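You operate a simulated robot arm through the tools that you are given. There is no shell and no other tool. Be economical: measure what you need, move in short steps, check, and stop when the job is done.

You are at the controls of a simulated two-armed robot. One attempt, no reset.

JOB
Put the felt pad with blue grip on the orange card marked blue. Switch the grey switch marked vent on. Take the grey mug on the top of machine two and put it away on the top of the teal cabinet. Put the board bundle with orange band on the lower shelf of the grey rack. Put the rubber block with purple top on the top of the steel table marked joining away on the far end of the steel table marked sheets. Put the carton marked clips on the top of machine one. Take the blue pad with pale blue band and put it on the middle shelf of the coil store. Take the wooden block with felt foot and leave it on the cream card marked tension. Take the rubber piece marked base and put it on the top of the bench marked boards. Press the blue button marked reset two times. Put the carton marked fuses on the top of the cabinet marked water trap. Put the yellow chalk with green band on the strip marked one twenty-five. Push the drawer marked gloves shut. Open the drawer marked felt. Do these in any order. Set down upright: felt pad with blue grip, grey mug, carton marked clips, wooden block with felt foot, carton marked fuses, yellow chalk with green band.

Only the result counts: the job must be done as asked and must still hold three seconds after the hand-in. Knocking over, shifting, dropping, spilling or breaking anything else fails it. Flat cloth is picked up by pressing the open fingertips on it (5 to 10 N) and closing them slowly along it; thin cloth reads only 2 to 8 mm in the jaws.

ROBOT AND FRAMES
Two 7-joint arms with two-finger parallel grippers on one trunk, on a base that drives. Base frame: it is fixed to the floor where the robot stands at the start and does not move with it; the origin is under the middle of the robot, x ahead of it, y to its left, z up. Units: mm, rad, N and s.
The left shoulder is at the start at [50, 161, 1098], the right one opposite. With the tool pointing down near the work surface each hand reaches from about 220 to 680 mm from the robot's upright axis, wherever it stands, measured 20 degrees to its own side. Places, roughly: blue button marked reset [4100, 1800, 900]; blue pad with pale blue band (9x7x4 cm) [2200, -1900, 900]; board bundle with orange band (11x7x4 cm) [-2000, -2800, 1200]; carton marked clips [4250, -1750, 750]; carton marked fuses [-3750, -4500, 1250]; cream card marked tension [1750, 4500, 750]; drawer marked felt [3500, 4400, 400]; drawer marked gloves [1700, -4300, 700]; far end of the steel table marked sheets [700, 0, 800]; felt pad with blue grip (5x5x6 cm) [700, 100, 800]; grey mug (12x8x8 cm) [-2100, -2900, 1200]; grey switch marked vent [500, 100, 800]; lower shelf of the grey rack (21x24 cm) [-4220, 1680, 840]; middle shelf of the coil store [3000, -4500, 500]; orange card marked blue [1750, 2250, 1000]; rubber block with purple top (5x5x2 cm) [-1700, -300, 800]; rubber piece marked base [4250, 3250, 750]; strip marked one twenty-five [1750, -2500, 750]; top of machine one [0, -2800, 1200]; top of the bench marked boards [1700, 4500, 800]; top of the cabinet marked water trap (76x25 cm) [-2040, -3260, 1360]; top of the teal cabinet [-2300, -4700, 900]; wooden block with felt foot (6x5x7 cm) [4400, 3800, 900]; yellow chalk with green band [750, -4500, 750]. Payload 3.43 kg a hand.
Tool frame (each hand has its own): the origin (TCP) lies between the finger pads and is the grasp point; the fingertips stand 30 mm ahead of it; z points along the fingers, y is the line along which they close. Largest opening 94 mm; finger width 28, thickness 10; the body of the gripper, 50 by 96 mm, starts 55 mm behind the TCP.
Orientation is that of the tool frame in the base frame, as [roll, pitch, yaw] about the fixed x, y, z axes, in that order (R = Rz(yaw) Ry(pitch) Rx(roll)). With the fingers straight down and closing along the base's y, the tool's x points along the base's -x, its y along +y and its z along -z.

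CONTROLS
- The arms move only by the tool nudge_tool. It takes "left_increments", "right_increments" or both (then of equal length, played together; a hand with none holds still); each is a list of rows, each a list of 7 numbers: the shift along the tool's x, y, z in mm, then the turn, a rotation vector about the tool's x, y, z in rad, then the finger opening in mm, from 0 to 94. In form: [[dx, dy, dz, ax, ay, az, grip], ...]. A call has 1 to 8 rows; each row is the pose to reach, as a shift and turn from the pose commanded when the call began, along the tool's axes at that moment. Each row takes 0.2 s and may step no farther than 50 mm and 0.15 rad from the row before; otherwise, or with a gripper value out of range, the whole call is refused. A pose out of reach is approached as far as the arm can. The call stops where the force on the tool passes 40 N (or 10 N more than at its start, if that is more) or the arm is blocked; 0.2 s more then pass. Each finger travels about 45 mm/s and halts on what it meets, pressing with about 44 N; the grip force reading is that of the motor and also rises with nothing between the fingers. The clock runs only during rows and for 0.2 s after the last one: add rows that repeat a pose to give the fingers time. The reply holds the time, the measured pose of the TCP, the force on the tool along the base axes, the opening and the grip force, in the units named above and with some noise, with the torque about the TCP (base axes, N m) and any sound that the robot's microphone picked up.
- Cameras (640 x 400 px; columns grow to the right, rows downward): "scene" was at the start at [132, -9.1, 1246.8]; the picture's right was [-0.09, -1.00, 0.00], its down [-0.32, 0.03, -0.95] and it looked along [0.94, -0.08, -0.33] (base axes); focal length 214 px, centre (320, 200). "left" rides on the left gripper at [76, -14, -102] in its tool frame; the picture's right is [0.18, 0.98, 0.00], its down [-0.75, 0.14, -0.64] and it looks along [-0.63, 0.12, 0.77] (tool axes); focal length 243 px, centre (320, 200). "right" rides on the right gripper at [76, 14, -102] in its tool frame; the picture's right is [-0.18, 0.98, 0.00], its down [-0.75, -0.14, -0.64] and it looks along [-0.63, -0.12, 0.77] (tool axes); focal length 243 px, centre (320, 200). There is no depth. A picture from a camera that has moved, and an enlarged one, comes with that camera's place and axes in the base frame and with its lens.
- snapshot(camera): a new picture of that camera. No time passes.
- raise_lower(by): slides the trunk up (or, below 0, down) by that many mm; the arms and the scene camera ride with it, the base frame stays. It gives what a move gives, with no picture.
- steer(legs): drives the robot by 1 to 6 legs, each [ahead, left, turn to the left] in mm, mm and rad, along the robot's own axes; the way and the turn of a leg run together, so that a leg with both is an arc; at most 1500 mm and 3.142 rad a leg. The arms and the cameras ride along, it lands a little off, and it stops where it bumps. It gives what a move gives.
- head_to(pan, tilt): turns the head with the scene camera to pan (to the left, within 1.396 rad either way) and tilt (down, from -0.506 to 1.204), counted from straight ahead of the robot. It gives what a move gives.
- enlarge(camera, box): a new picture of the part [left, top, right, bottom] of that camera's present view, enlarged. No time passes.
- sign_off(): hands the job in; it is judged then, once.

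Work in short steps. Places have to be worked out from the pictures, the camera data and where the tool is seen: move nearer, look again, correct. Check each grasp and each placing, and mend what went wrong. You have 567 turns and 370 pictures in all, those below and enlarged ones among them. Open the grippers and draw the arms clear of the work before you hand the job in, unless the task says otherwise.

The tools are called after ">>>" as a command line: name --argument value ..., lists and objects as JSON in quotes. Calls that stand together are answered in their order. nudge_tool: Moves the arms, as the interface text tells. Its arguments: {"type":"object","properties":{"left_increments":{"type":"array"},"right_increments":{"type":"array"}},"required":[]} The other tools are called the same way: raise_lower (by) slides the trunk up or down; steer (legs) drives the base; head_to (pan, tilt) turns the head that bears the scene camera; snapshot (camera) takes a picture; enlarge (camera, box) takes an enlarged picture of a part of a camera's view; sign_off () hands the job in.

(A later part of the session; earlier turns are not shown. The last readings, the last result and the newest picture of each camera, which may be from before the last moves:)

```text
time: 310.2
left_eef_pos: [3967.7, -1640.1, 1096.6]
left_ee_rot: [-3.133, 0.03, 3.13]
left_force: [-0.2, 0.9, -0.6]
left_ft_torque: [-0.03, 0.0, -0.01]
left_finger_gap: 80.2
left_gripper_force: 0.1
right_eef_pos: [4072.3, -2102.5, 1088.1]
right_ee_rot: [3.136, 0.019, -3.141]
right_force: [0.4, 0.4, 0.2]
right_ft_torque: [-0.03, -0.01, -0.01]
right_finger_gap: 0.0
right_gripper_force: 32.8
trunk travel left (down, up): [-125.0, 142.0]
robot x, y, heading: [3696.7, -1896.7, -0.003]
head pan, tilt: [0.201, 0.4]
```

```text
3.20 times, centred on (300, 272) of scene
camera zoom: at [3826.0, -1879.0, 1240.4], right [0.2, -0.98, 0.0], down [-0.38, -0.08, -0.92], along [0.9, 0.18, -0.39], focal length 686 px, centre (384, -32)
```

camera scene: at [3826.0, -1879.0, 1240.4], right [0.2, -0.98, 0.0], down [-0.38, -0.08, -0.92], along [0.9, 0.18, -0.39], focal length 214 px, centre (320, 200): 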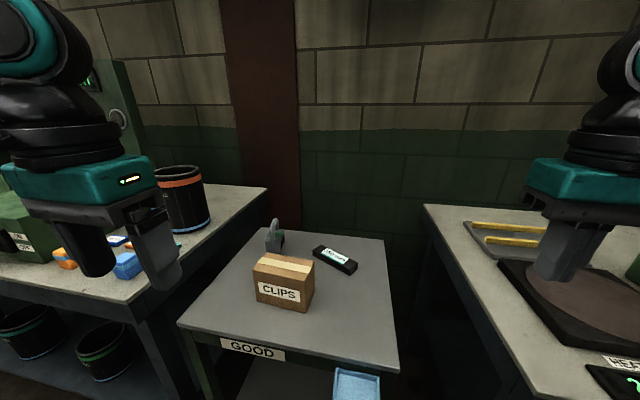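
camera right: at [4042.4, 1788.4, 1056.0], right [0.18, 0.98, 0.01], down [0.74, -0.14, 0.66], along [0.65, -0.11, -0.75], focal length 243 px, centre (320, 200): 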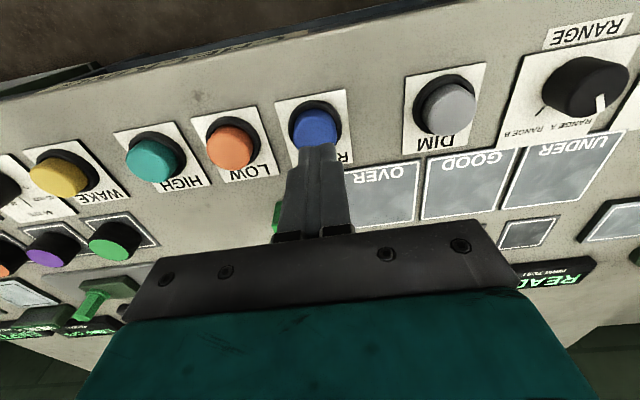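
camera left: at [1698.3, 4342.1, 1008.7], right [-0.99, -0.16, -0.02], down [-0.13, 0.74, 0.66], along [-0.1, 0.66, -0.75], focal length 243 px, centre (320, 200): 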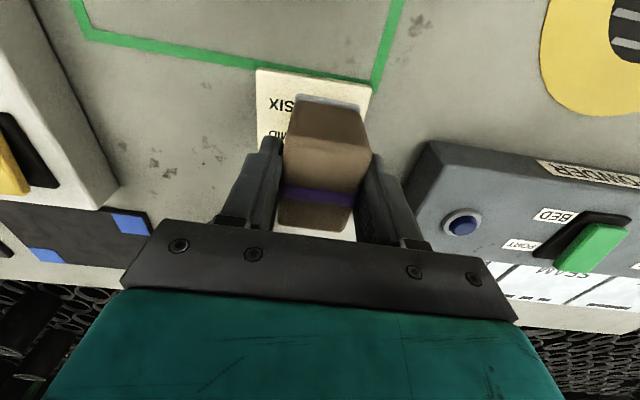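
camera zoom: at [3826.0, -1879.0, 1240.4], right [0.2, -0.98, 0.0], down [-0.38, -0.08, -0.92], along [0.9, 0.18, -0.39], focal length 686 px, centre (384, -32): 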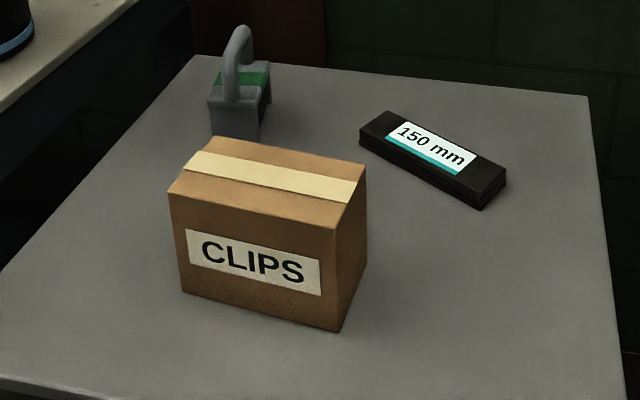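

CLIPS carton: centre [4217,-1714], about 128 (y) × 70 (x) × 103 high on a table at z≈789. I turn the left hand 90° to grip across x.

>>> nudge_tool --left_increments '[[0, 0, 0, 0, 0, -0.14, 94], [0, 0, 0, 0, 0, -0.28, 94], [0, 0, 0, 0, 0, -0.42, 94], [0, 0, 0, 0, 0, -0.56, 94], [0, 0, 0, 0, 0, -0.7, 94], [0, 0, 0, 0, 0, -0.84, 94], [0, 0, 0, 0, 0, -0.98, 94], [0, 0, 0, 0, 0, -1.12, 94]]'

>>> nudge_tool --left_increments '[[0, 0, 0, 0, 0, -0.14, 94], [0, 0, 0, 0, 0, -0.28, 94], [0, 0, 0, 0, 0, -0.42, 94]]'

```text
time: 312.0
left_eef_pos: [3967.5, -1642.7, 1096.2]
left_ee_rot: [-3.109, 0.005, -2.03]
left_force: [0.3, 0.5, -0.2]
left_ft_torque: [-0.03, 0.0, 0.01]
left_finger_gap: 94.2
left_gripper_force: 0.1
right_eef_pos: [4072.5, -2102.8, 1088.8]
right_ee_rot: [3.137, 0.02, -3.141]
right_force: [1.0, 0.5, -0.4]
right_ft_torque: [0.03, -0.01, -0.02]
right_finger_gap: 0.4
right_gripper_force: 33.1
trunk travel left (down, up): [-125.0, 142.0]
robot x, y, heading: [3696.1, -1895.6, -0.006]
head pan, tilt: [0.201, 0.4]
```

```text
time: 312.8
left_eef_pos: [3967.0, -1640.8, 1097.0]
left_ee_rot: [-3.108, -0.009, -1.61]
left_force: [0.8, -0.4, -0.1]
left_ft_torque: [0.02, -0.02, 0.02]
left_finger_gap: 94.4
left_gripper_force: 0.1
right_eef_pos: [4070.6, -2102.6, 1088.2]
right_ee_rot: [3.135, 0.019, -3.14]
right_force: [0.4, -0.3, -0.2]
right_ft_torque: [-0.01, -0.01, -0.02]
right_finger_gap: 0.0
right_gripper_force: 32.9
trunk travel left (down, up): [-125.0, 142.0]
robot x, y, heading: [3692.8, -1895.2, -0.0]
head pan, tilt: [0.201, 0.4]
```

I straighten the slight tilt and bring the left hand above the carton.

>>> nudge_tool --left_increments '[[9, -40, 0, -0.033, 0, 0, 94], [18, -80, 0, -0.033, 0, 0, 94], [27, -120, 0, -0.033, 0, 0, 94], [36, -160, 10, -0.033, 0, 0, 94], [45, -200, 30, -0.033, 0, 0, 94], [55, -235, 60, -0.033, 0, 0, 94], [63, -253, 97, -0.033, 0, 0, 94]]'

>>> snapshot --camera "left"

>>> enlarge --camera "scene" --box '[220, 170, 380, 320]'

```text
time: 314.4
left_eef_pos: [4217.3, -1711.7, 1010.1]
left_ee_rot: [-3.139, -0.008, -1.615]
left_force: [-0.1, 0.5, 0.4]
left_ft_torque: [0.0, 0.01, -0.02]
left_finger_gap: 94.1
left_gripper_force: 0.1
left hand out of reach, approached as far as the arm can: row 7
right_eef_pos: [4070.7, -2102.7, 1088.8]
right_ee_rot: [3.136, 0.018, -3.142]
right_force: [-0.3, 0.4, -0.1]
right_ft_torque: [-0.01, 0.03, -0.02]
right_finger_gap: 0.0
right_gripper_force: 32.7
trunk travel left (down, up): [-125.0, 142.0]
robot x, y, heading: [3699.5, -1898.4, -0.002]
head pan, tilt: [0.201, 0.4]
```

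```text
230 pictures are left
camera left: at [4229.3, -1786.8, 1113.4], right [-0.99, -0.14, 0.0], down [-0.11, 0.76, 0.64], along [-0.09, 0.63, -0.77], focal length 243 px, centre (320, 200)
```

left: 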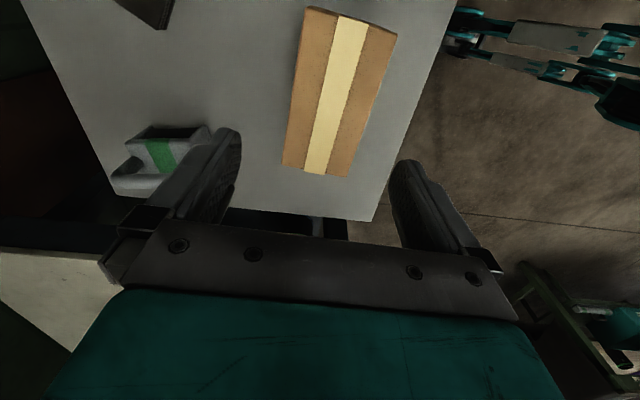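

```text
2.67 times, centred on (300, 245) of scene
camera zoom: at [3825.7, -1878.9, 1240.4], right [0.2, -0.98, 0.0], down [-0.38, -0.08, -0.92], along [0.9, 0.18, -0.39], focal length 572 px, centre (373, 80)
```

zoom: 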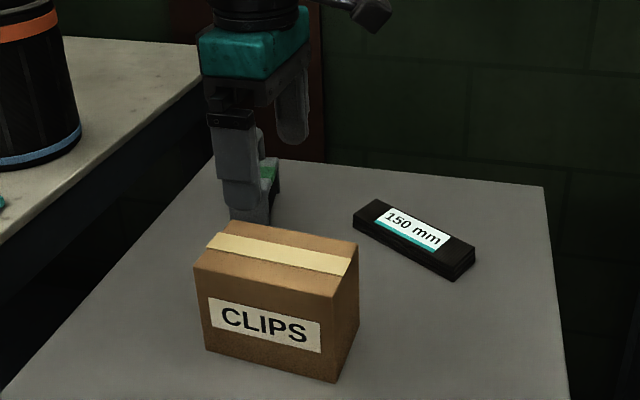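

Carton centre refined to [4208,-1712], slightly rotated. I trim and descend to TCP z≈862.

>>> nudge_tool --left_increments '[[0, 9, 20, 0, 0, 0.036, 94], [0, 9, 60, 0, 0, 0.036, 94], [0, 9, 95, 0, 0, 0.036, 94]]'

>>> snapshot --camera "left"

```text
time: 315.2
left_eef_pos: [4202.7, -1707.8, 914.8]
left_ee_rot: [-3.14, -0.009, -1.649]
left_force: [-0.5, -0.6, -0.1]
left_ft_torque: [0.01, 0.02, 0.01]
left_finger_gap: 94.0
left_gripper_force: 0.1
left hand out of reach, approached as far as the arm can: row 3
right_eef_pos: [4071.0, -2102.8, 1089.0]
right_ee_rot: [3.136, 0.019, -3.14]
right_force: [-0.2, 0.3, -0.7]
right_ft_torque: [0.01, -0.03, 0.0]
right_finger_gap: 0.0
right_gripper_force: 33.1
trunk travel left (down, up): [-125.0, 142.0]
robot x, y, heading: [3692.7, -1899.2, -0.005]
head pan, tilt: [0.201, 0.4]
```

```text
228 pictures are left
camera left: at [4211.0, -1784.0, 1020.2], right [-0.99, -0.11, 0.0], down [-0.08, 0.77, 0.63], along [-0.07, 0.63, -0.77], focal length 243 px, centre (320, 200)
```

left: 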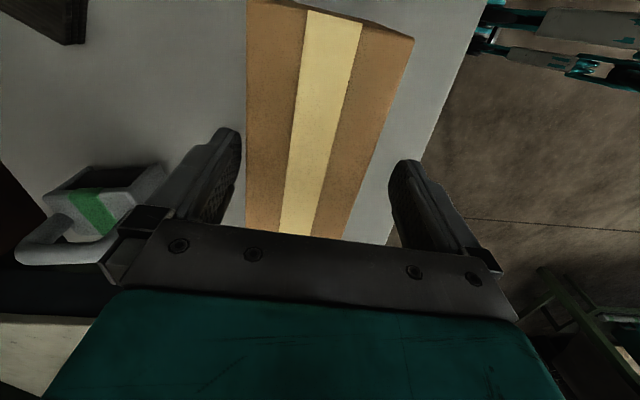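

The arm is at its reach limit and drifts. I lift 30, drive 35 mm closer, and reposition at x≈4209.

>>> nudge_tool --left_increments '[[0, 0, -35, 0, 0, 0, 94]]'

>>> steer --legs '[[35, 0, 0]]'

>>> nudge_tool --left_increments '[[2, 15, 0, 0, 0, 0, 94], [4, 28, 0, 0, 0, 0, 94], [4, 28, 15, 0, 0, 0, 94]]'

>>> snapshot --camera "left"

```text
time: 315.6
left_eef_pos: [4203.0, -1708.1, 951.0]
left_ee_rot: [3.141, -0.009, -1.649]
left_force: [0.0, 0.2, 0.0]
left_ft_torque: [-0.03, -0.01, 0.0]
left_finger_gap: 94.1
left_gripper_force: 0.1
right_eef_pos: [4072.4, -2102.3, 1089.4]
right_ee_rot: [3.137, 0.019, -3.141]
right_force: [0.3, -0.1, -0.5]
right_ft_torque: [0.0, 0.02, 0.01]
right_finger_gap: 0.2
right_gripper_force: 32.9
trunk travel left (down, up): [-125.0, 142.0]
robot x, y, heading: [3696.5, -1896.8, -0.004]
head pan, tilt: [0.201, 0.4]
```

```text
time: 316.5
left_eef_pos: [4216.0, -1707.9, 950.7]
left_ee_rot: [-3.141, -0.008, -1.647]
left_force: [-0.9, 0.3, 0.1]
left_ft_torque: [-0.03, -0.04, 0.0]
left_finger_gap: 94.1
left_gripper_force: 0.1
right_eef_pos: [4085.6, -2102.0, 1087.8]
right_ee_rot: [3.136, 0.018, 3.141]
right_force: [-1.0, 0.3, 0.7]
right_ft_torque: [0.01, 0.01, -0.02]
right_finger_gap: 0.0
right_gripper_force: 32.9
trunk travel left (down, up): [-125.0, 142.0]
robot x, y, heading: [3708.5, -1894.4, 0.001]
head pan, tilt: [0.201, 0.4]
stopped in leg 1: the robot was blocked; the commanded pose is now the measured one
```

```text
time: 317.3
left_eef_pos: [4187.1, -1708.8, 935.8]
left_ee_rot: [3.14, -0.01, -1.648]
left_force: [-0.3, -0.6, 0.1]
left_ft_torque: [0.03, 0.0, 0.01]
left_finger_gap: 94.0
left_gripper_force: 0.0
right_eef_pos: [4085.5, -2102.8, 1087.6]
right_ee_rot: [3.136, 0.017, 3.141]
right_force: [-0.3, -0.1, 0.4]
right_ft_torque: [0.0, 0.02, 0.0]
right_finger_gap: 0.0
right_gripper_force: 33.4
trunk travel left (down, up): [-125.0, 142.0]
robot x, y, heading: [3710.7, -1900.5, -0.005]
head pan, tilt: [0.201, 0.4]
```

```text
227 pictures are left
camera left: at [4195.7, -1784.9, 1039.6], right [-0.99, -0.11, 0.0], down [-0.08, 0.77, 0.64], along [-0.07, 0.63, -0.77], focal length 243 px, centre (320, 200)
```

left: 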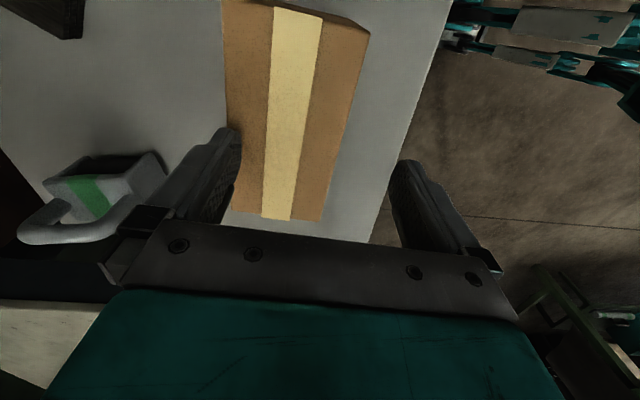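

The base is blocked closer, so I continue with the arm: back to x≈4209, then down.

>>> nudge_tool --left_increments '[[3, -11, 0, 0, 0, 0, 94], [5, -22, 0, 0, 0, 0, 94], [5, -22, 15, 0, 0, 0, 94], [5, -22, 30, 0, 0, 0, 94]]'

>>> snapshot --camera "left"

```text
time: 318.3
left_eef_pos: [4207.3, -1713.6, 905.1]
left_ee_rot: [-3.141, -0.007, -1.648]
left_force: [0.3, -0.8, 0.0]
left_ft_torque: [0.01, 0.02, 0.01]
left_finger_gap: 94.3
left_gripper_force: 0.0
left hand out of reach, approached as far as the arm can: row 4
right_eef_pos: [4084.5, -2102.3, 1088.3]
right_ee_rot: [3.137, 0.017, 3.139]
right_force: [0.0, 0.6, -0.5]
right_ft_torque: [-0.01, 0.02, 0.04]
right_finger_gap: 0.2
right_gripper_force: 33.1
trunk travel left (down, up): [-125.0, 142.0]
robot x, y, heading: [3709.1, -1894.4, 0.001]
head pan, tilt: [0.201, 0.4]
```

```text
226 pictures are left
camera left: at [4215.7, -1790.0, 1010.7], right [-0.99, -0.11, 0.0], down [-0.08, 0.77, 0.63], along [-0.07, 0.63, -0.77], focal length 243 px, centre (320, 200)
```

left: 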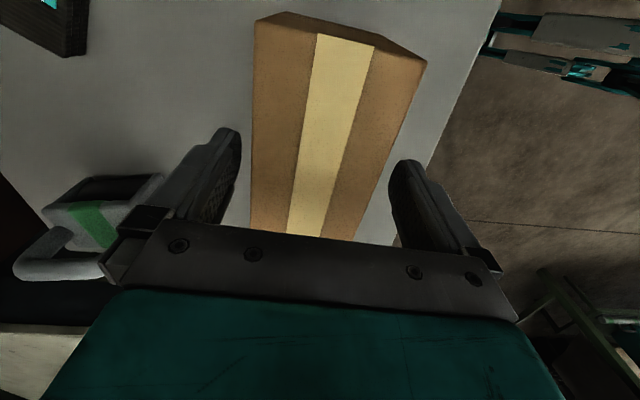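

The carton fits between the fingers. I descend the rest.

>>> nudge_tool --left_increments '[[0, 0, 15, 0, 0, 0, 94], [0, 0, 28, 0, 0, 0, 94], [0, 0, 40, 0, 0, 0, 94]]'

>>> snapshot --camera "left"

```text
time: 319.1
left_eef_pos: [4197.9, -1705.4, 873.9]
left_ee_rot: [-3.141, -0.009, -1.648]
left_force: [0.3, 0.0, 0.3]
left_ft_torque: [-0.04, 0.03, -0.03]
left_finger_gap: 94.1
left_gripper_force: 0.1
left hand out of reach, approached as far as the arm can: row 1, 2, 3
right_eef_pos: [4085.1, -2102.9, 1089.5]
right_ee_rot: [3.138, 0.018, 3.139]
right_force: [0.1, 0.7, -0.2]
right_ft_torque: [-0.03, 0.02, -0.03]
right_finger_gap: 0.0
right_gripper_force: 33.4
trunk travel left (down, up): [-125.0, 142.0]
robot x, y, heading: [3709.0, -1897.2, -0.001]
head pan, tilt: [0.201, 0.4]
```

```text
225 pictures are left
camera left: at [4205.7, -1780.7, 977.5], right [-0.99, -0.11, 0.0], down [-0.08, 0.77, 0.64], along [-0.07, 0.63, -0.77], focal length 243 px, centre (320, 200)
```

left: 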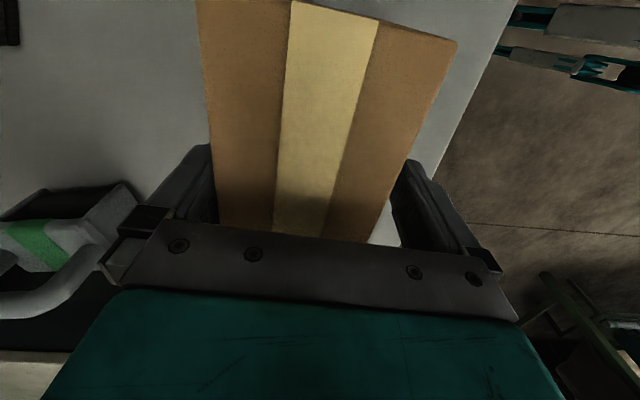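

Lowering the trunk should help. I rise to 912 with x back at 4208, then descend using the trunk.

>>> nudge_tool --left_increments '[[0, 0, -20, 0, 0, 0, 94], [3, -5, -40, 0, 0, 0, 94], [6, -11, -40, 0, 0, 0, 94]]'

>>> raise_lower --by -48

>>> snapshot --camera "left"

```text
time: 319.9
left_eef_pos: [4206.6, -1711.3, 912.4]
left_ee_rot: [3.139, -0.006, -1.65]
left_force: [0.1, 0.6, -0.3]
left_ft_torque: [0.01, 0.0, -0.01]
left_finger_gap: 93.9
left_gripper_force: 0.0
right_eef_pos: [4086.8, -2103.6, 1088.4]
right_ee_rot: [3.136, 0.017, 3.139]
right_force: [0.5, 1.1, 0.8]
right_ft_torque: [-0.03, 0.01, 0.01]
right_finger_gap: 0.0
right_gripper_force: 33.0
trunk travel left (down, up): [-125.0, 142.0]
robot x, y, heading: [3710.2, -1898.0, 0.001]
head pan, tilt: [0.201, 0.4]
```

```text
time: 320.8
left_eef_pos: [4208.2, -1713.7, 865.9]
left_ee_rot: [-3.141, -0.006, -1.648]
left_force: [-0.5, -0.3, 1.3]
left_ft_torque: [-0.05, 0.02, -0.01]
left_finger_gap: 94.2
left_gripper_force: 0.1
right_eef_pos: [4085.2, -2103.6, 1040.3]
right_ee_rot: [3.136, 0.017, 3.14]
right_force: [-0.6, 0.2, -0.2]
right_ft_torque: [0.03, 0.0, 0.01]
right_finger_gap: 0.1
right_gripper_force: 33.0
trunk travel left (down, up): [-77.0, 190.0]
robot x, y, heading: [3706.2, -1896.1, -0.002]
head pan, tilt: [0.201, 0.4]
```

```text
224 pictures are left
camera left: at [4216.0, -1788.5, 969.9], right [-0.99, -0.11, 0.0], down [-0.08, 0.77, 0.64], along [-0.07, 0.63, -0.77], focal length 243 px, centre (320, 200)
```

left: 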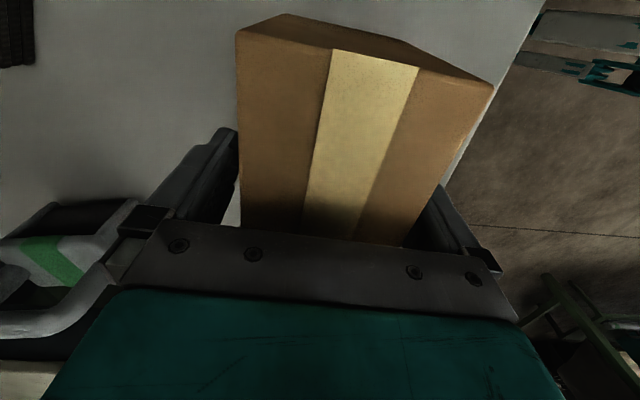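

Centred at z 866. I close on the carton.

>>> nudge_tool --left_increments '[[0, 0, 0, 0, 0, 0, 84], [0, 0, 0, 0, 0, 0, 76], [0, 0, 0, 0, 0, 0, 68], [0, 0, 0, 0, 0, 0, 60], [0, 0, 0, 0, 0, 0, 55], [0, 0, 0, 0, 0, 0, 55]]'

>>> raise_lower --by 48

>>> snapshot --camera "scene"

```text
time: 322.2
left_eef_pos: [4206.9, -1713.3, 865.5]
left_ee_rot: [3.142, -0.008, -1.648]
left_force: [-0.8, -0.7, 1.4]
left_ft_torque: [0.01, 0.01, -0.01]
left_finger_gap: 73.9
left_gripper_force: 44.0
right_eef_pos: [4087.4, -2103.3, 1040.5]
right_ee_rot: [3.136, 0.016, 3.138]
right_force: [-0.2, 0.3, -0.6]
right_ft_torque: [-0.02, 0.02, 0.01]
right_finger_gap: 0.0
right_gripper_force: 32.8
trunk travel left (down, up): [-77.0, 190.0]
robot x, y, heading: [3712.3, -1899.7, -0.001]
head pan, tilt: [0.201, 0.4]
```

```text
time: 323.1
left_eef_pos: [4207.9, -1712.1, 913.7]
left_ee_rot: [3.14, -0.009, -1.649]
left_force: [-0.5, -0.4, -1.7]
left_ft_torque: [0.0, -0.01, -0.03]
left_finger_gap: 74.0
left_gripper_force: 43.8
right_eef_pos: [4085.3, -2102.9, 1088.7]
right_ee_rot: [3.136, 0.018, 3.139]
right_force: [0.0, -0.7, 0.4]
right_ft_torque: [-0.01, -0.01, -0.01]
right_finger_gap: 0.0
right_gripper_force: 33.3
trunk travel left (down, up): [-125.0, 142.0]
robot x, y, heading: [3709.0, -1898.1, -0.002]
head pan, tilt: [0.201, 0.4]
```

```text
223 pictures are left
camera scene: at [3840.3, -1879.1, 1240.4], right [0.2, -0.98, 0.0], down [-0.38, -0.08, -0.92], along [0.9, 0.18, -0.39], focal length 214 px, centre (320, 200)
```

scene: 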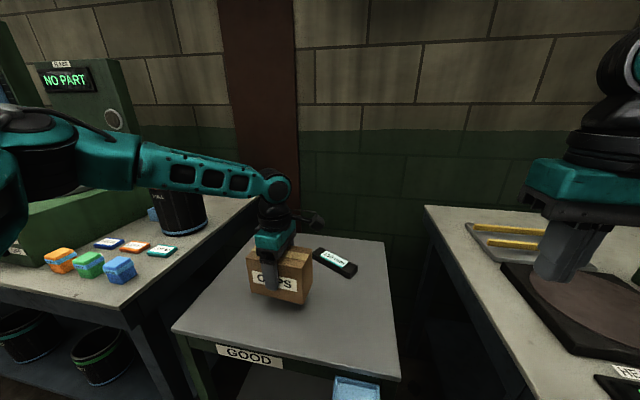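

CLIPS held. I lift and retract the left hand to the carry pose, then back off and look toward the SORTING table ([2200,-1900]).

>>> nudge_tool --left_increments '[[0, 0, -45, 0, 0, 0, 55], [-5, 10, -90, 0, 0, 0, 55], [-12, 45, -115, 0, 0, 0, 55], [-20, 85, -135, 0, 0, 0, 55], [-28, 125, -150, 0, 0, 0, 55], [-36, 165, -165, 0, 0, 0, 55], [-44, 205, -180, 0, 0, 0, 55], [-50, 243, -190, 0, 0, 0, 55]]'

>>> steer --legs '[[-420, 0, 0], [0, 0, 3.14]]'

>>> head_to --pan 0.0 --tilt 0.3

>>> snapshot --camera "scene"

```text
time: 324.9
left_eef_pos: [3966.9, -1642.3, 1104.3]
left_ee_rot: [3.14, -0.009, -1.649]
left_force: [0.1, 0.2, -2.0]
left_ft_torque: [0.0, -0.01, -0.02]
left_finger_gap: 73.8
left_gripper_force: 43.8
right_eef_pos: [4085.9, -2102.1, 1087.9]
right_ee_rot: [3.137, 0.019, 3.14]
right_force: [-0.9, -0.8, -0.6]
right_ft_torque: [0.02, -0.01, 0.01]
right_finger_gap: 0.0
right_gripper_force: 33.0
trunk travel left (down, up): [-125.0, 142.0]
robot x, y, heading: [3709.5, -1892.4, -0.006]
head pan, tilt: [0.201, 0.4]
```

```text
time: 334.9
left_eef_pos: [3036.8, -2150.9, 1104.0]
left_ee_rot: [3.141, -0.008, 1.504]
left_force: [-0.8, 0.1, -2.3]
left_ft_torque: [0.0, -0.02, 0.0]
left_finger_gap: 74.0
left_gripper_force: 44.0
right_eef_pos: [2913.2, -1693.1, 1088.8]
right_ee_rot: [3.136, 0.018, 0.009]
right_force: [-0.4, -0.5, -0.5]
right_ft_torque: [-0.04, 0.03, -0.02]
right_finger_gap: 0.1
right_gripper_force: 33.0
trunk travel left (down, up): [-125.0, 142.0]
robot x, y, heading: [3286.1, -1896.5, -3.133]
head pan, tilt: [0.201, 0.4]
```

```text
time: 335.6
left_eef_pos: [3035.4, -2152.2, 1104.7]
left_ee_rot: [3.141, -0.008, 1.503]
left_force: [-0.4, -0.2, -2.8]
left_ft_torque: [0.0, 0.01, 0.0]
left_finger_gap: 73.9
left_gripper_force: 43.7
right_eef_pos: [2913.6, -1692.4, 1087.5]
right_ee_rot: [3.134, 0.018, 0.01]
right_force: [-0.3, -0.5, -0.8]
right_ft_torque: [0.01, 0.0, -0.03]
right_finger_gap: 0.0
right_gripper_force: 32.8
trunk travel left (down, up): [-125.0, 142.0]
robot x, y, heading: [3288.5, -1893.7, -3.136]
head pan, tilt: [0.0, 0.3]
```

```text
222 pictures are left
camera scene: at [3156.7, -1897.7, 1249.6], right [-0.01, 1.0, 0.0], down [0.3, 0.0, -0.96], along [-0.96, -0.01, -0.3], focal length 214 px, centre (320, 200)
```

scene: 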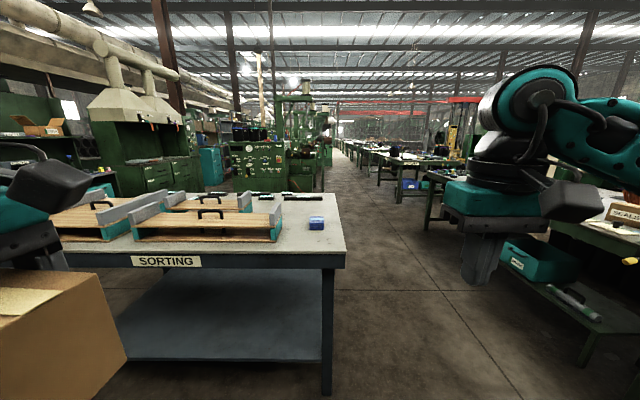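

>>> enlarge --camera "scene" --box '[210, 170, 370, 270]'

```text
4.00 times, centred on (290, 220) of scene
camera zoom: at [3156.7, -1897.7, 1249.6], right [-0.01, 1.0, 0.0], down [0.3, 0.0, -0.96], along [-0.96, -0.01, -0.3], focal length 858 px, centre (440, 120)
```

zoom: 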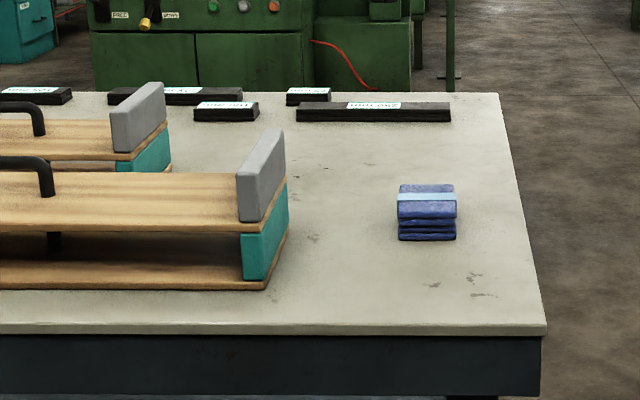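

The blue pad with pale blue band is at about [2190,-1922] on the SORTING table. I approach from the +x end with the pad on the right-arm side.

>>> steer --legs '[[0, 205, -0.005], [560, 0, 0]]'

>>> raise_lower --by -60

>>> head_to --pan -0.1 --tilt 0.45

>>> snapshot --camera "scene"

>>> snapshot --camera "right"

```text
time: 340.7
left_eef_pos: [2493.0, -2357.4, 1104.6]
left_ee_rot: [3.14, -0.01, 1.494]
left_force: [-0.7, -0.9, -2.9]
left_ft_torque: [0.01, 0.01, -0.01]
left_finger_gap: 73.8
left_gripper_force: 43.8
right_eef_pos: [2373.6, -1896.6, 1087.2]
right_ee_rot: [3.137, 0.018, 0.0]
right_force: [0.1, 0.2, 0.8]
right_ft_torque: [0.01, 0.04, 0.02]
right_finger_gap: 0.0
right_gripper_force: 33.0
trunk travel left (down, up): [-125.0, 142.0]
robot x, y, heading: [2752.3, -2102.1, 3.145]
head pan, tilt: [0.0, 0.3]
stopped in leg 2: the robot was blocked; the commanded pose is now the measured one
```

```text
time: 341.7
left_eef_pos: [2491.6, -2356.2, 1044.8]
left_ee_rot: [3.139, -0.009, 1.494]
left_force: [1.0, 0.5, -1.6]
left_ft_torque: [-0.04, 0.01, -0.02]
left_finger_gap: 73.7
left_gripper_force: 44.1
right_eef_pos: [2373.3, -1897.5, 1027.6]
right_ee_rot: [3.138, 0.017, -0.001]
right_force: [-0.3, -0.6, 0.4]
right_ft_torque: [-0.05, 0.0, 0.01]
right_finger_gap: 0.1
right_gripper_force: 33.1
trunk travel left (down, up): [-65.0, 202.0]
robot x, y, heading: [2750.5, -2102.7, 3.136]
head pan, tilt: [0.0, 0.3]
```

```text
time: 342.4
left_eef_pos: [2491.7, -2357.2, 1044.5]
left_ee_rot: [3.139, -0.01, 1.493]
left_force: [-0.2, -0.6, -1.7]
left_ft_torque: [-0.02, 0.0, -0.03]
left_finger_gap: 73.8
left_gripper_force: 44.0
right_eef_pos: [2374.7, -1897.6, 1029.2]
right_ee_rot: [3.136, 0.016, -0.002]
right_force: [-0.6, -0.8, 0.6]
right_ft_torque: [0.04, -0.01, 0.01]
right_finger_gap: 0.1
right_gripper_force: 32.7
trunk travel left (down, up): [-65.0, 202.0]
robot x, y, heading: [2748.6, -2101.8, 3.141]
head pan, tilt: [-0.099, 0.45]
```

```text
220 pictures are left
camera scene: at [2616.8, -2094.6, 1175.8], right [0.1, 0.99, 0.0], down [0.43, -0.04, -0.9], along [-0.9, 0.09, -0.43], focal length 214 px, centre (320, 200)
```

scene: 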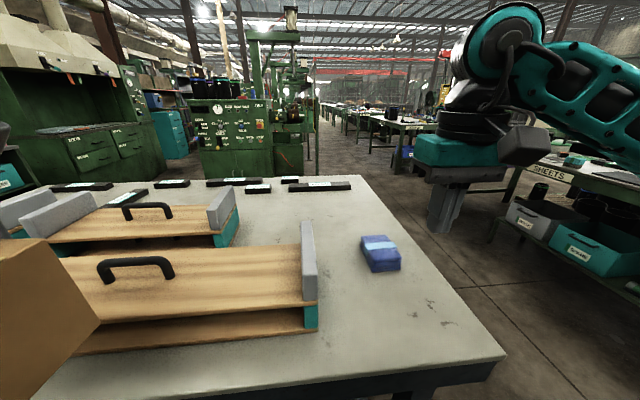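

```text
219 pictures are left
camera right: at [2450.2, -1910.8, 1130.6], right [-0.18, -0.98, 0.01], down [-0.74, 0.15, 0.65], along [-0.64, 0.11, -0.76], focal length 243 px, centre (320, 200)
```

right: 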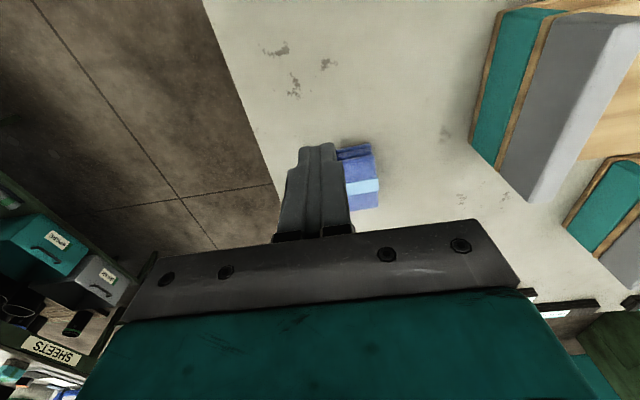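

I open the right gripper for an unobstructed look between the fingers.

>>> nudge_tool --right_increments '[[0, 0, 0, 0, 0, 0, 30], [0, 0, 0, 0, 0, 0, 60], [0, 0, 0, 0, 0, 0, 94], [0, 0, 0, 0, 0, 0, 94], [0, 0, 0, 0, 0, 0, 94]]'

>>> enlarge --camera "right" --box '[240, 90, 480, 240]'

>>> enlarge --camera "scene" --box '[340, 210, 440, 290]'

```text
time: 343.6
left_eef_pos: [2492.1, -2356.8, 1043.3]
left_ee_rot: [3.14, -0.007, 1.494]
left_force: [-0.1, -0.4, -2.1]
left_ft_torque: [0.0, 0.02, -0.02]
left_finger_gap: 73.9
left_gripper_force: 44.1
right_eef_pos: [2373.7, -1896.8, 1027.2]
right_ee_rot: [3.136, 0.017, -0.002]
right_force: [0.1, -0.8, 0.1]
right_ft_torque: [0.04, -0.01, 0.02]
right_finger_gap: 93.8
right_gripper_force: 0.1
trunk travel left (down, up): [-65.0, 202.0]
robot x, y, heading: [2751.5, -2104.5, 3.144]
head pan, tilt: [-0.099, 0.45]
```

```text
2.67 times, centred on (360, 165) of right
camera zoom: at [2450.2, -1910.8, 1130.6], right [-0.18, -0.98, 0.01], down [-0.74, 0.15, 0.65], along [-0.64, 0.11, -0.76], focal length 647 px, centre (213, 293)
```

zoom: 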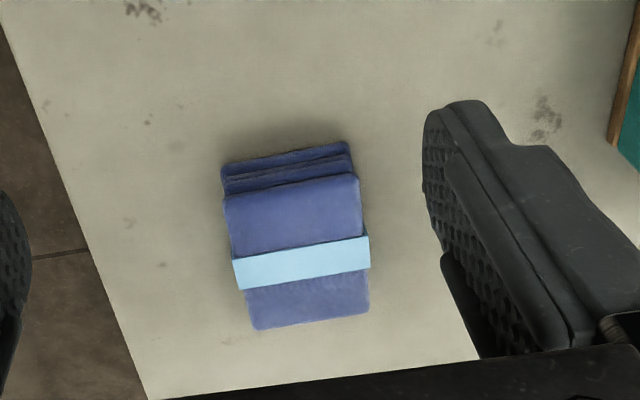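

```text
5.00 times, centred on (390, 250) of scene
camera zoom: at [2616.8, -2094.5, 1175.7], right [0.1, 0.99, 0.0], down [0.43, -0.04, -0.9], along [-0.9, 0.09, -0.44], focal length 1072 px, centre (-30, -50)
```

zoom: 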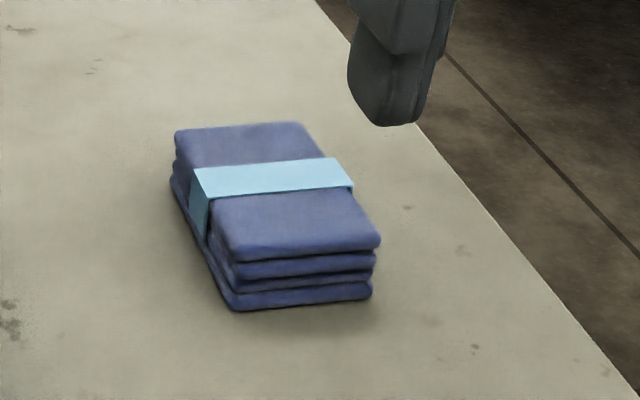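

The pad's centre is [2246,-1922], top z≈869. I move above it and descend partly.

>>> nudge_tool --right_increments '[[-35, 7, 10, 0, 0, 0, 94], [-70, 14, 25, 0, 0, 0, 94], [-105, 21, 45, 0, 0, 0, 94], [-128, 25, 80, 0, 0, 0, 94], [-128, 25, 105, 0, 0, 0, 94]]'

>>> snapshot --camera "right"

```text
time: 344.8
left_eef_pos: [2492.9, -2356.4, 1044.4]
left_ee_rot: [3.14, -0.009, 1.494]
left_force: [0.4, 0.9, -1.8]
left_ft_torque: [-0.01, -0.01, 0.03]
left_finger_gap: 73.8
left_gripper_force: 44.1
right_eef_pos: [2242.8, -1924.1, 925.9]
right_ee_rot: [3.137, 0.016, 0.0]
right_force: [0.5, 0.2, 0.0]
right_ft_torque: [0.03, 0.01, 0.0]
right_finger_gap: 94.0
right_gripper_force: 0.0
trunk travel left (down, up): [-65.0, 202.0]
robot x, y, heading: [2749.9, -2103.5, 3.136]
head pan, tilt: [-0.099, 0.45]
```

```text
216 pictures are left
camera right: at [2320.0, -1937.4, 1028.1], right [-0.18, -0.98, 0.01], down [-0.74, 0.15, 0.65], along [-0.64, 0.11, -0.76], focal length 243 px, centre (320, 200)
```

right: 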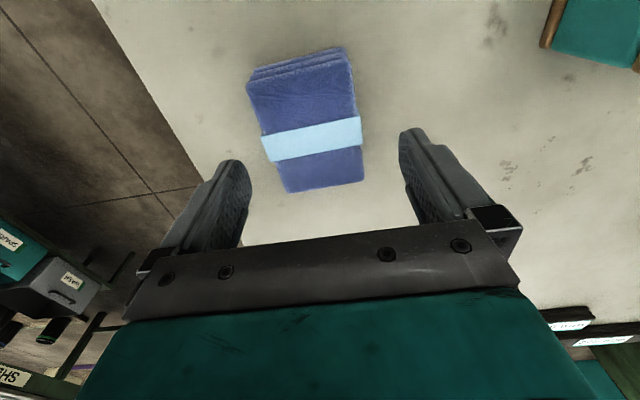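

The pad is 8 mm toward +y. I correct and descend to TCP z≈866.

>>> nudge_tool --right_increments '[[0, -8, 20, 0, 0, 0, 94], [0, -8, 40, 0, 0, 0, 94], [0, -8, 52, 0, 0, 0, 94], [0, -8, 60, 0, 0, 0, 94]]'

>>> snapshot --camera "right"

```text
time: 345.8
left_eef_pos: [2492.5, -2356.7, 1045.0]
left_ee_rot: [3.141, -0.008, 1.493]
left_force: [-0.1, 0.3, -1.9]
left_ft_torque: [-0.01, -0.02, 0.03]
left_finger_gap: 74.0
left_gripper_force: 43.4
right_eef_pos: [2242.4, -1914.7, 870.4]
right_ee_rot: [3.137, 0.026, -0.001]
right_force: [0.6, 0.7, 19.4]
right_ft_torque: [1.0, -0.25, 0.0]
right_finger_gap: 93.8
right_gripper_force: 0.2
trunk travel left (down, up): [-65.0, 202.0]
robot x, y, heading: [2748.2, -2102.5, 3.137]
head pan, tilt: [-0.099, 0.45]
```

```text
215 pictures are left
camera right: at [2320.2, -1928.6, 972.6], right [-0.19, -0.98, 0.01], down [-0.74, 0.15, 0.66], along [-0.65, 0.12, -0.75], focal length 243 px, centre (320, 200)
```

right: 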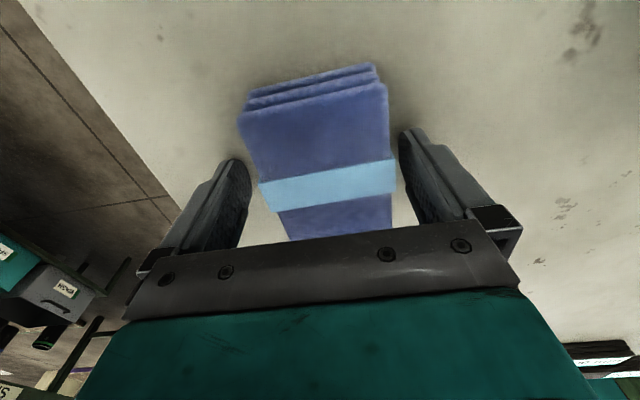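

Tips touch the table. I lift 2 mm and close on the pad.

>>> nudge_tool --right_increments '[[0, 0, -5, 0, 0, 0, 84], [0, 0, -5, 0, 0, 0, 74], [0, 0, -5, 0, 0, 0, 64], [0, 0, -5, 0, 0, 0, 54], [0, 0, -5, 0, 0, 0, 46], [0, 0, -5, 0, 0, 0, 46]]'

>>> nudge_tool --right_increments '[[0, 0, -30, 0, 0, 0, 46], [0, 0, -70, 0, 0, 0, 46], [0, 0, -110, 0, 0, 0, 46]]'

>>> snapshot --camera "scene"

```text
time: 347.2
left_eef_pos: [2490.6, -2358.2, 1044.1]
left_ee_rot: [3.139, -0.008, 1.494]
left_force: [-0.2, -0.7, -1.3]
left_ft_torque: [0.01, 0.0, 0.03]
left_finger_gap: 73.8
left_gripper_force: 44.2
right_eef_pos: [2243.2, -1916.0, 872.0]
right_ee_rot: [3.135, 0.018, 0.001]
right_force: [-0.2, -0.1, 0.6]
right_ft_torque: [0.0, -0.01, 0.0]
right_finger_gap: 68.5
right_gripper_force: 44.7
trunk travel left (down, up): [-65.0, 202.0]
robot x, y, heading: [2752.2, -2100.3, 3.138]
head pan, tilt: [-0.099, 0.45]
```

```text
time: 348.0
left_eef_pos: [2491.1, -2357.7, 1045.1]
left_ee_rot: [3.14, -0.008, 1.493]
left_force: [-1.0, 0.4, -2.2]
left_ft_torque: [0.0, 0.0, 0.03]
left_finger_gap: 73.8
left_gripper_force: 44.0
right_eef_pos: [2245.0, -1914.7, 980.9]
right_ee_rot: [3.136, 0.018, -0.001]
right_force: [0.4, 0.1, -0.8]
right_ft_torque: [-0.05, -0.01, -0.01]
right_finger_gap: 68.4
right_gripper_force: 44.0
trunk travel left (down, up): [-65.0, 202.0]
robot x, y, heading: [2748.3, -2104.1, 3.14]
head pan, tilt: [-0.099, 0.45]
```

```text
214 pictures are left
camera scene: at [2616.9, -2094.6, 1175.7], right [0.1, 0.99, 0.0], down [0.43, -0.04, -0.9], along [-0.9, 0.09, -0.43], focal length 214 px, centre (320, 200)
```

scene: 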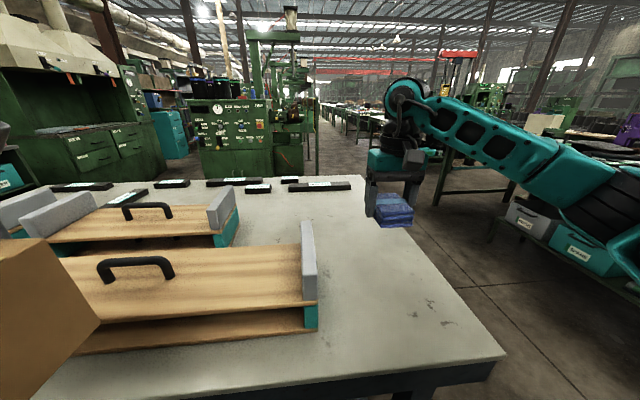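

Pad held (68 mm). I retract, back off, raise the trunk, and turn to face -y toward the coil store.

>>> nudge_tool --right_increments '[[35, 0, -20, 0, 0, 0, 46], [75, -5, -40, 0, 0, 0, 46], [115, -10, -60, 0, 0, 0, 46], [150, -15, -75, 0, 0, 0, 46]]'

>>> steer --legs '[[-500, 0, 0], [0, 0, 1.57], [900, 0, 0]]'

>>> raise_lower --by 60

>>> head_to --pan 0.0 --tilt 0.3

>>> snapshot --camera "scene"

```text
time: 349.0
left_eef_pos: [2491.0, -2355.4, 1043.4]
left_ee_rot: [3.14, -0.009, 1.494]
left_force: [0.5, -0.1, -1.9]
left_ft_torque: [-0.02, 0.02, -0.02]
left_finger_gap: 73.9
left_gripper_force: 43.8
right_eef_pos: [2394.3, -1899.8, 1056.5]
right_ee_rot: [3.137, 0.018, -0.003]
right_force: [0.4, -0.6, -0.3]
right_ft_torque: [-0.02, -0.01, 0.02]
right_finger_gap: 68.4
right_gripper_force: 43.7
trunk travel left (down, up): [-65.0, 202.0]
robot x, y, heading: [2749.7, -2102.7, 3.14]
head pan, tilt: [-0.099, 0.45]
```

```text
time: 360.1
left_eef_pos: [3503.8, -3249.7, 1043.6]
left_ee_rot: [3.139, -0.009, 3.07]
left_force: [-0.6, -0.2, -2.7]
left_ft_torque: [0.01, -0.01, 0.03]
left_finger_gap: 73.9
left_gripper_force: 43.6
right_eef_pos: [3047.2, -3349.2, 1057.1]
right_ee_rot: [3.137, 0.018, 1.575]
right_force: [-0.4, 0.5, -0.5]
right_ft_torque: [-0.04, -0.03, -0.02]
right_finger_gap: 68.5
right_gripper_force: 44.2
trunk travel left (down, up): [-65.0, 202.0]
robot x, y, heading: [3250.5, -2990.0, -1.569]
head pan, tilt: [-0.099, 0.45]
```

```text
time: 361.1
left_eef_pos: [3505.0, -3248.9, 1104.7]
left_ee_rot: [-3.141, -0.008, 3.07]
left_force: [-0.1, -0.9, -1.5]
left_ft_torque: [0.01, 0.04, -0.03]
left_finger_gap: 74.0
left_gripper_force: 44.2
right_eef_pos: [3047.1, -3348.2, 1116.2]
right_ee_rot: [3.134, 0.018, 1.577]
right_force: [-0.1, -0.4, -0.5]
right_ft_torque: [-0.01, -0.01, -0.01]
right_finger_gap: 68.5
right_gripper_force: 44.2
trunk travel left (down, up): [-125.0, 142.0]
robot x, y, heading: [3250.5, -2991.1, -1.567]
head pan, tilt: [-0.099, 0.45]
```

```text
time: 361.8
left_eef_pos: [3504.0, -3249.2, 1103.9]
left_ee_rot: [3.14, -0.008, 3.072]
left_force: [-0.2, 0.4, -1.7]
left_ft_torque: [0.01, -0.04, 0.0]
left_finger_gap: 73.7
left_gripper_force: 44.0
right_eef_pos: [3045.9, -3348.4, 1115.2]
right_ee_rot: [3.136, 0.018, 1.576]
right_force: [-0.4, 0.2, -1.0]
right_ft_torque: [-0.02, 0.02, -0.02]
right_finger_gap: 68.4
right_gripper_force: 43.2
trunk travel left (down, up): [-125.0, 142.0]
robot x, y, heading: [3251.8, -2993.2, -1.567]
head pan, tilt: [0.0, 0.3]
```

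```text
213 pictures are left
camera scene: at [3248.9, -3127.2, 1249.6], right [-1.0, 0.0, 0.0], down [0.0, 0.3, -0.96], along [0.0, -0.96, -0.3], focal length 214 px, centre (320, 200)
```

scene: 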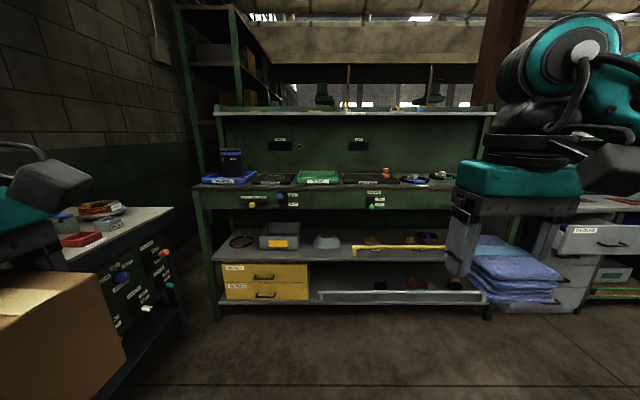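

>>> enlarge --camera "scene" --box '[190, 160, 510, 320]'

>>> head_to --pan -0.6 --tilt 0.3

>>> snapshot --camera "scene"

```text
2.00 times, centred on (350, 240) of scene
camera zoom: at [3248.9, -3127.2, 1249.6], right [-1.0, 0.0, 0.0], down [0.0, 0.3, -0.96], along [0.0, -0.96, -0.3], focal length 429 px, centre (260, 120)
```

zoom: 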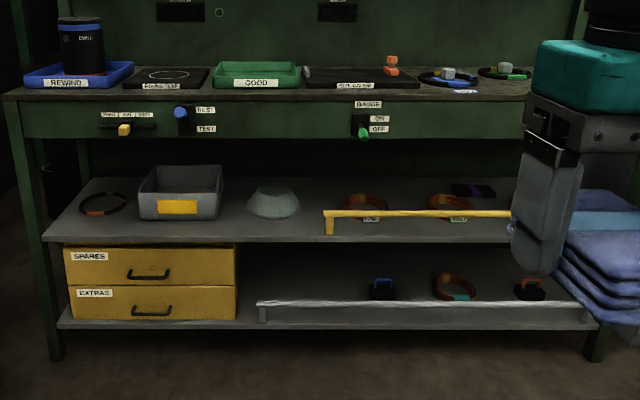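

```text
time: 362.8
left_eef_pos: [3504.2, -3250.0, 1104.1]
left_ee_rot: [3.141, -0.01, 3.072]
left_force: [0.5, 0.5, -2.1]
left_ft_torque: [0.01, 0.04, 0.04]
left_finger_gap: 73.9
left_gripper_force: 43.7
right_eef_pos: [3046.6, -3349.4, 1115.8]
right_ee_rot: [3.137, 0.019, 1.576]
right_force: [0.4, -0.9, -0.1]
right_ft_torque: [0.01, 0.04, -0.02]
right_finger_gap: 68.1
right_gripper_force: 45.1
trunk travel left (down, up): [-125.0, 142.0]
robot x, y, heading: [3247.9, -2990.6, -1.571]
head pan, tilt: [-0.6, 0.3]
```

```text
211 pictures are left
camera scene: at [3196.2, -3111.0, 1249.7], right [-0.83, 0.56, 0.0], down [0.17, 0.24, -0.96], along [-0.54, -0.79, -0.3], focal length 214 px, centre (320, 200)
```

scene: 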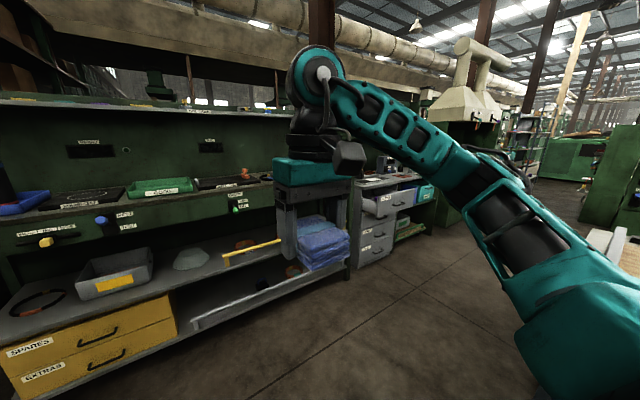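

I need to confirm this is the "coil store". I drive closer and look for its label.

>>> steer --legs '[[450, 150, 0]]'

>>> head_to --pan -0.25 --tilt 0.5

>>> snapshot --camera "scene"

>>> head_to --pan -0.3 --tilt 0.0

>>> snapshot --camera "scene"

```text
time: 365.6
left_eef_pos: [3657.1, -3701.3, 1104.5]
left_ee_rot: [3.141, -0.009, 3.071]
left_force: [-0.7, 0.0, -1.9]
left_ft_torque: [-0.01, 0.02, 0.02]
left_finger_gap: 74.2
left_gripper_force: 44.0
right_eef_pos: [3198.9, -3800.8, 1116.1]
right_ee_rot: [3.135, 0.016, 1.576]
right_force: [-0.5, 0.1, -1.7]
right_ft_torque: [0.01, 0.0, 0.01]
right_finger_gap: 68.1
right_gripper_force: 44.0
trunk travel left (down, up): [-125.0, 142.0]
robot x, y, heading: [3401.3, -3444.5, -1.567]
head pan, tilt: [-0.6, 0.3]
```

```text
time: 366.5
left_eef_pos: [3656.4, -3700.2, 1103.5]
left_ee_rot: [3.14, -0.008, 3.072]
left_force: [-0.3, -1.3, -2.4]
left_ft_torque: [0.02, 0.0, 0.0]
left_finger_gap: 73.8
left_gripper_force: 44.4
right_eef_pos: [3198.9, -3801.9, 1116.6]
right_ee_rot: [3.136, 0.018, 1.578]
right_force: [0.1, 0.2, -0.8]
right_ft_torque: [0.0, 0.03, 0.01]
right_finger_gap: 68.3
right_gripper_force: 43.6
trunk travel left (down, up): [-125.0, 142.0]
robot x, y, heading: [3402.5, -3441.3, -1.571]
head pan, tilt: [-0.25, 0.499]
```

```text
210 pictures are left
camera scene: at [3378.0, -3573.8, 1231.3], right [-0.97, 0.24, 0.0], down [0.12, 0.46, -0.88], along [-0.21, -0.85, -0.48], focal length 214 px, centre (320, 200)
```

scene: 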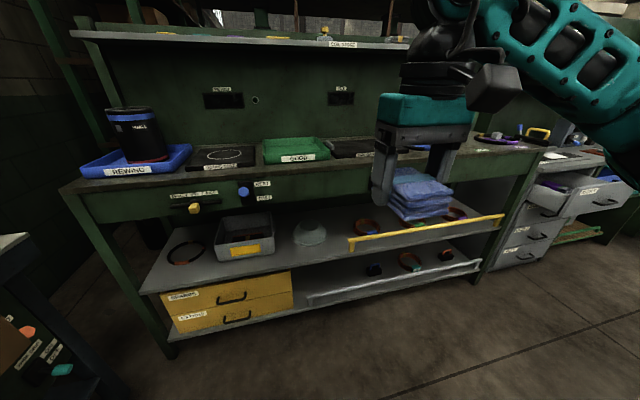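

```text
time: 367.4
left_eef_pos: [3656.7, -3700.7, 1105.2]
left_ee_rot: [3.14, -0.009, 3.071]
left_force: [-1.0, -0.1, -1.5]
left_ft_torque: [0.02, -0.02, 0.0]
left_finger_gap: 74.1
left_gripper_force: 43.8
right_eef_pos: [3199.7, -3800.8, 1116.1]
right_ee_rot: [3.137, 0.019, 1.577]
right_force: [0.4, 0.3, -0.4]
right_ft_torque: [0.0, -0.02, 0.0]
right_finger_gap: 68.4
right_gripper_force: 43.5
trunk travel left (down, up): [-125.0, 142.0]
robot x, y, heading: [3406.6, -3443.0, -1.563]
head pan, tilt: [-0.3, 0.0]
```

```text
209 pictures are left
camera scene: at [3373.9, -3571.7, 1277.3], right [-0.96, 0.29, 0.0], down [0.0, 0.0, -1.0], along [-0.29, -0.96, 0.0], focal length 214 px, centre (320, 200)
```

scene: 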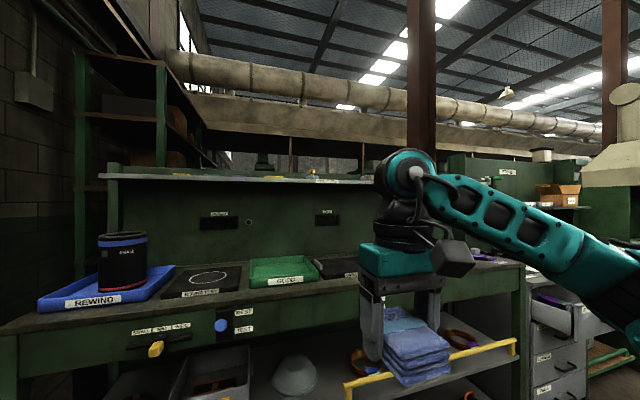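

The hutch label reads "COIL STORE". I look closely at its middle shelf for a free spot.

>>> head_to --pan -0.25 --tilt 0.6

>>> enlarge --camera "scene" --box '[140, 150, 460, 310]'

```text
time: 368.4
left_eef_pos: [3656.5, -3701.3, 1103.5]
left_ee_rot: [3.14, -0.008, 3.072]
left_force: [0.2, 0.9, -1.8]
left_ft_torque: [0.02, -0.03, -0.02]
left_finger_gap: 74.0
left_gripper_force: 44.2
right_eef_pos: [3198.5, -3800.8, 1116.5]
right_ee_rot: [3.136, 0.017, 1.577]
right_force: [-0.5, -0.4, -0.7]
right_ft_torque: [-0.02, -0.01, 0.01]
right_finger_gap: 68.3
right_gripper_force: 43.7
trunk travel left (down, up): [-125.0, 142.0]
robot x, y, heading: [3401.5, -3445.5, -1.565]
head pan, tilt: [-0.25, 0.6]
```

```text
2.00 times, centred on (300, 230) of scene
camera zoom: at [3378.7, -3571.3, 1222.2], right [-0.97, 0.24, 0.0], down [0.14, 0.55, -0.83], along [-0.2, -0.8, -0.56], focal length 429 px, centre (360, 140)
```

zoom: 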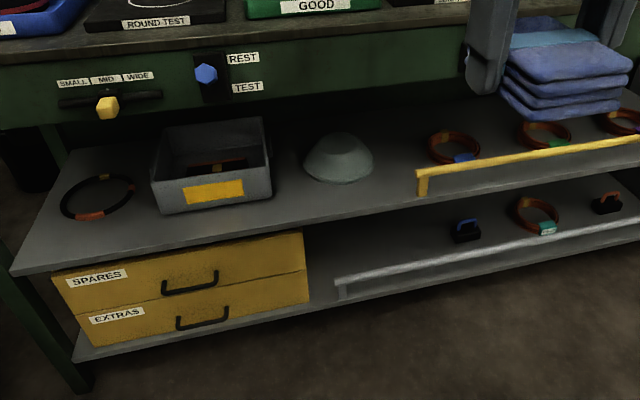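

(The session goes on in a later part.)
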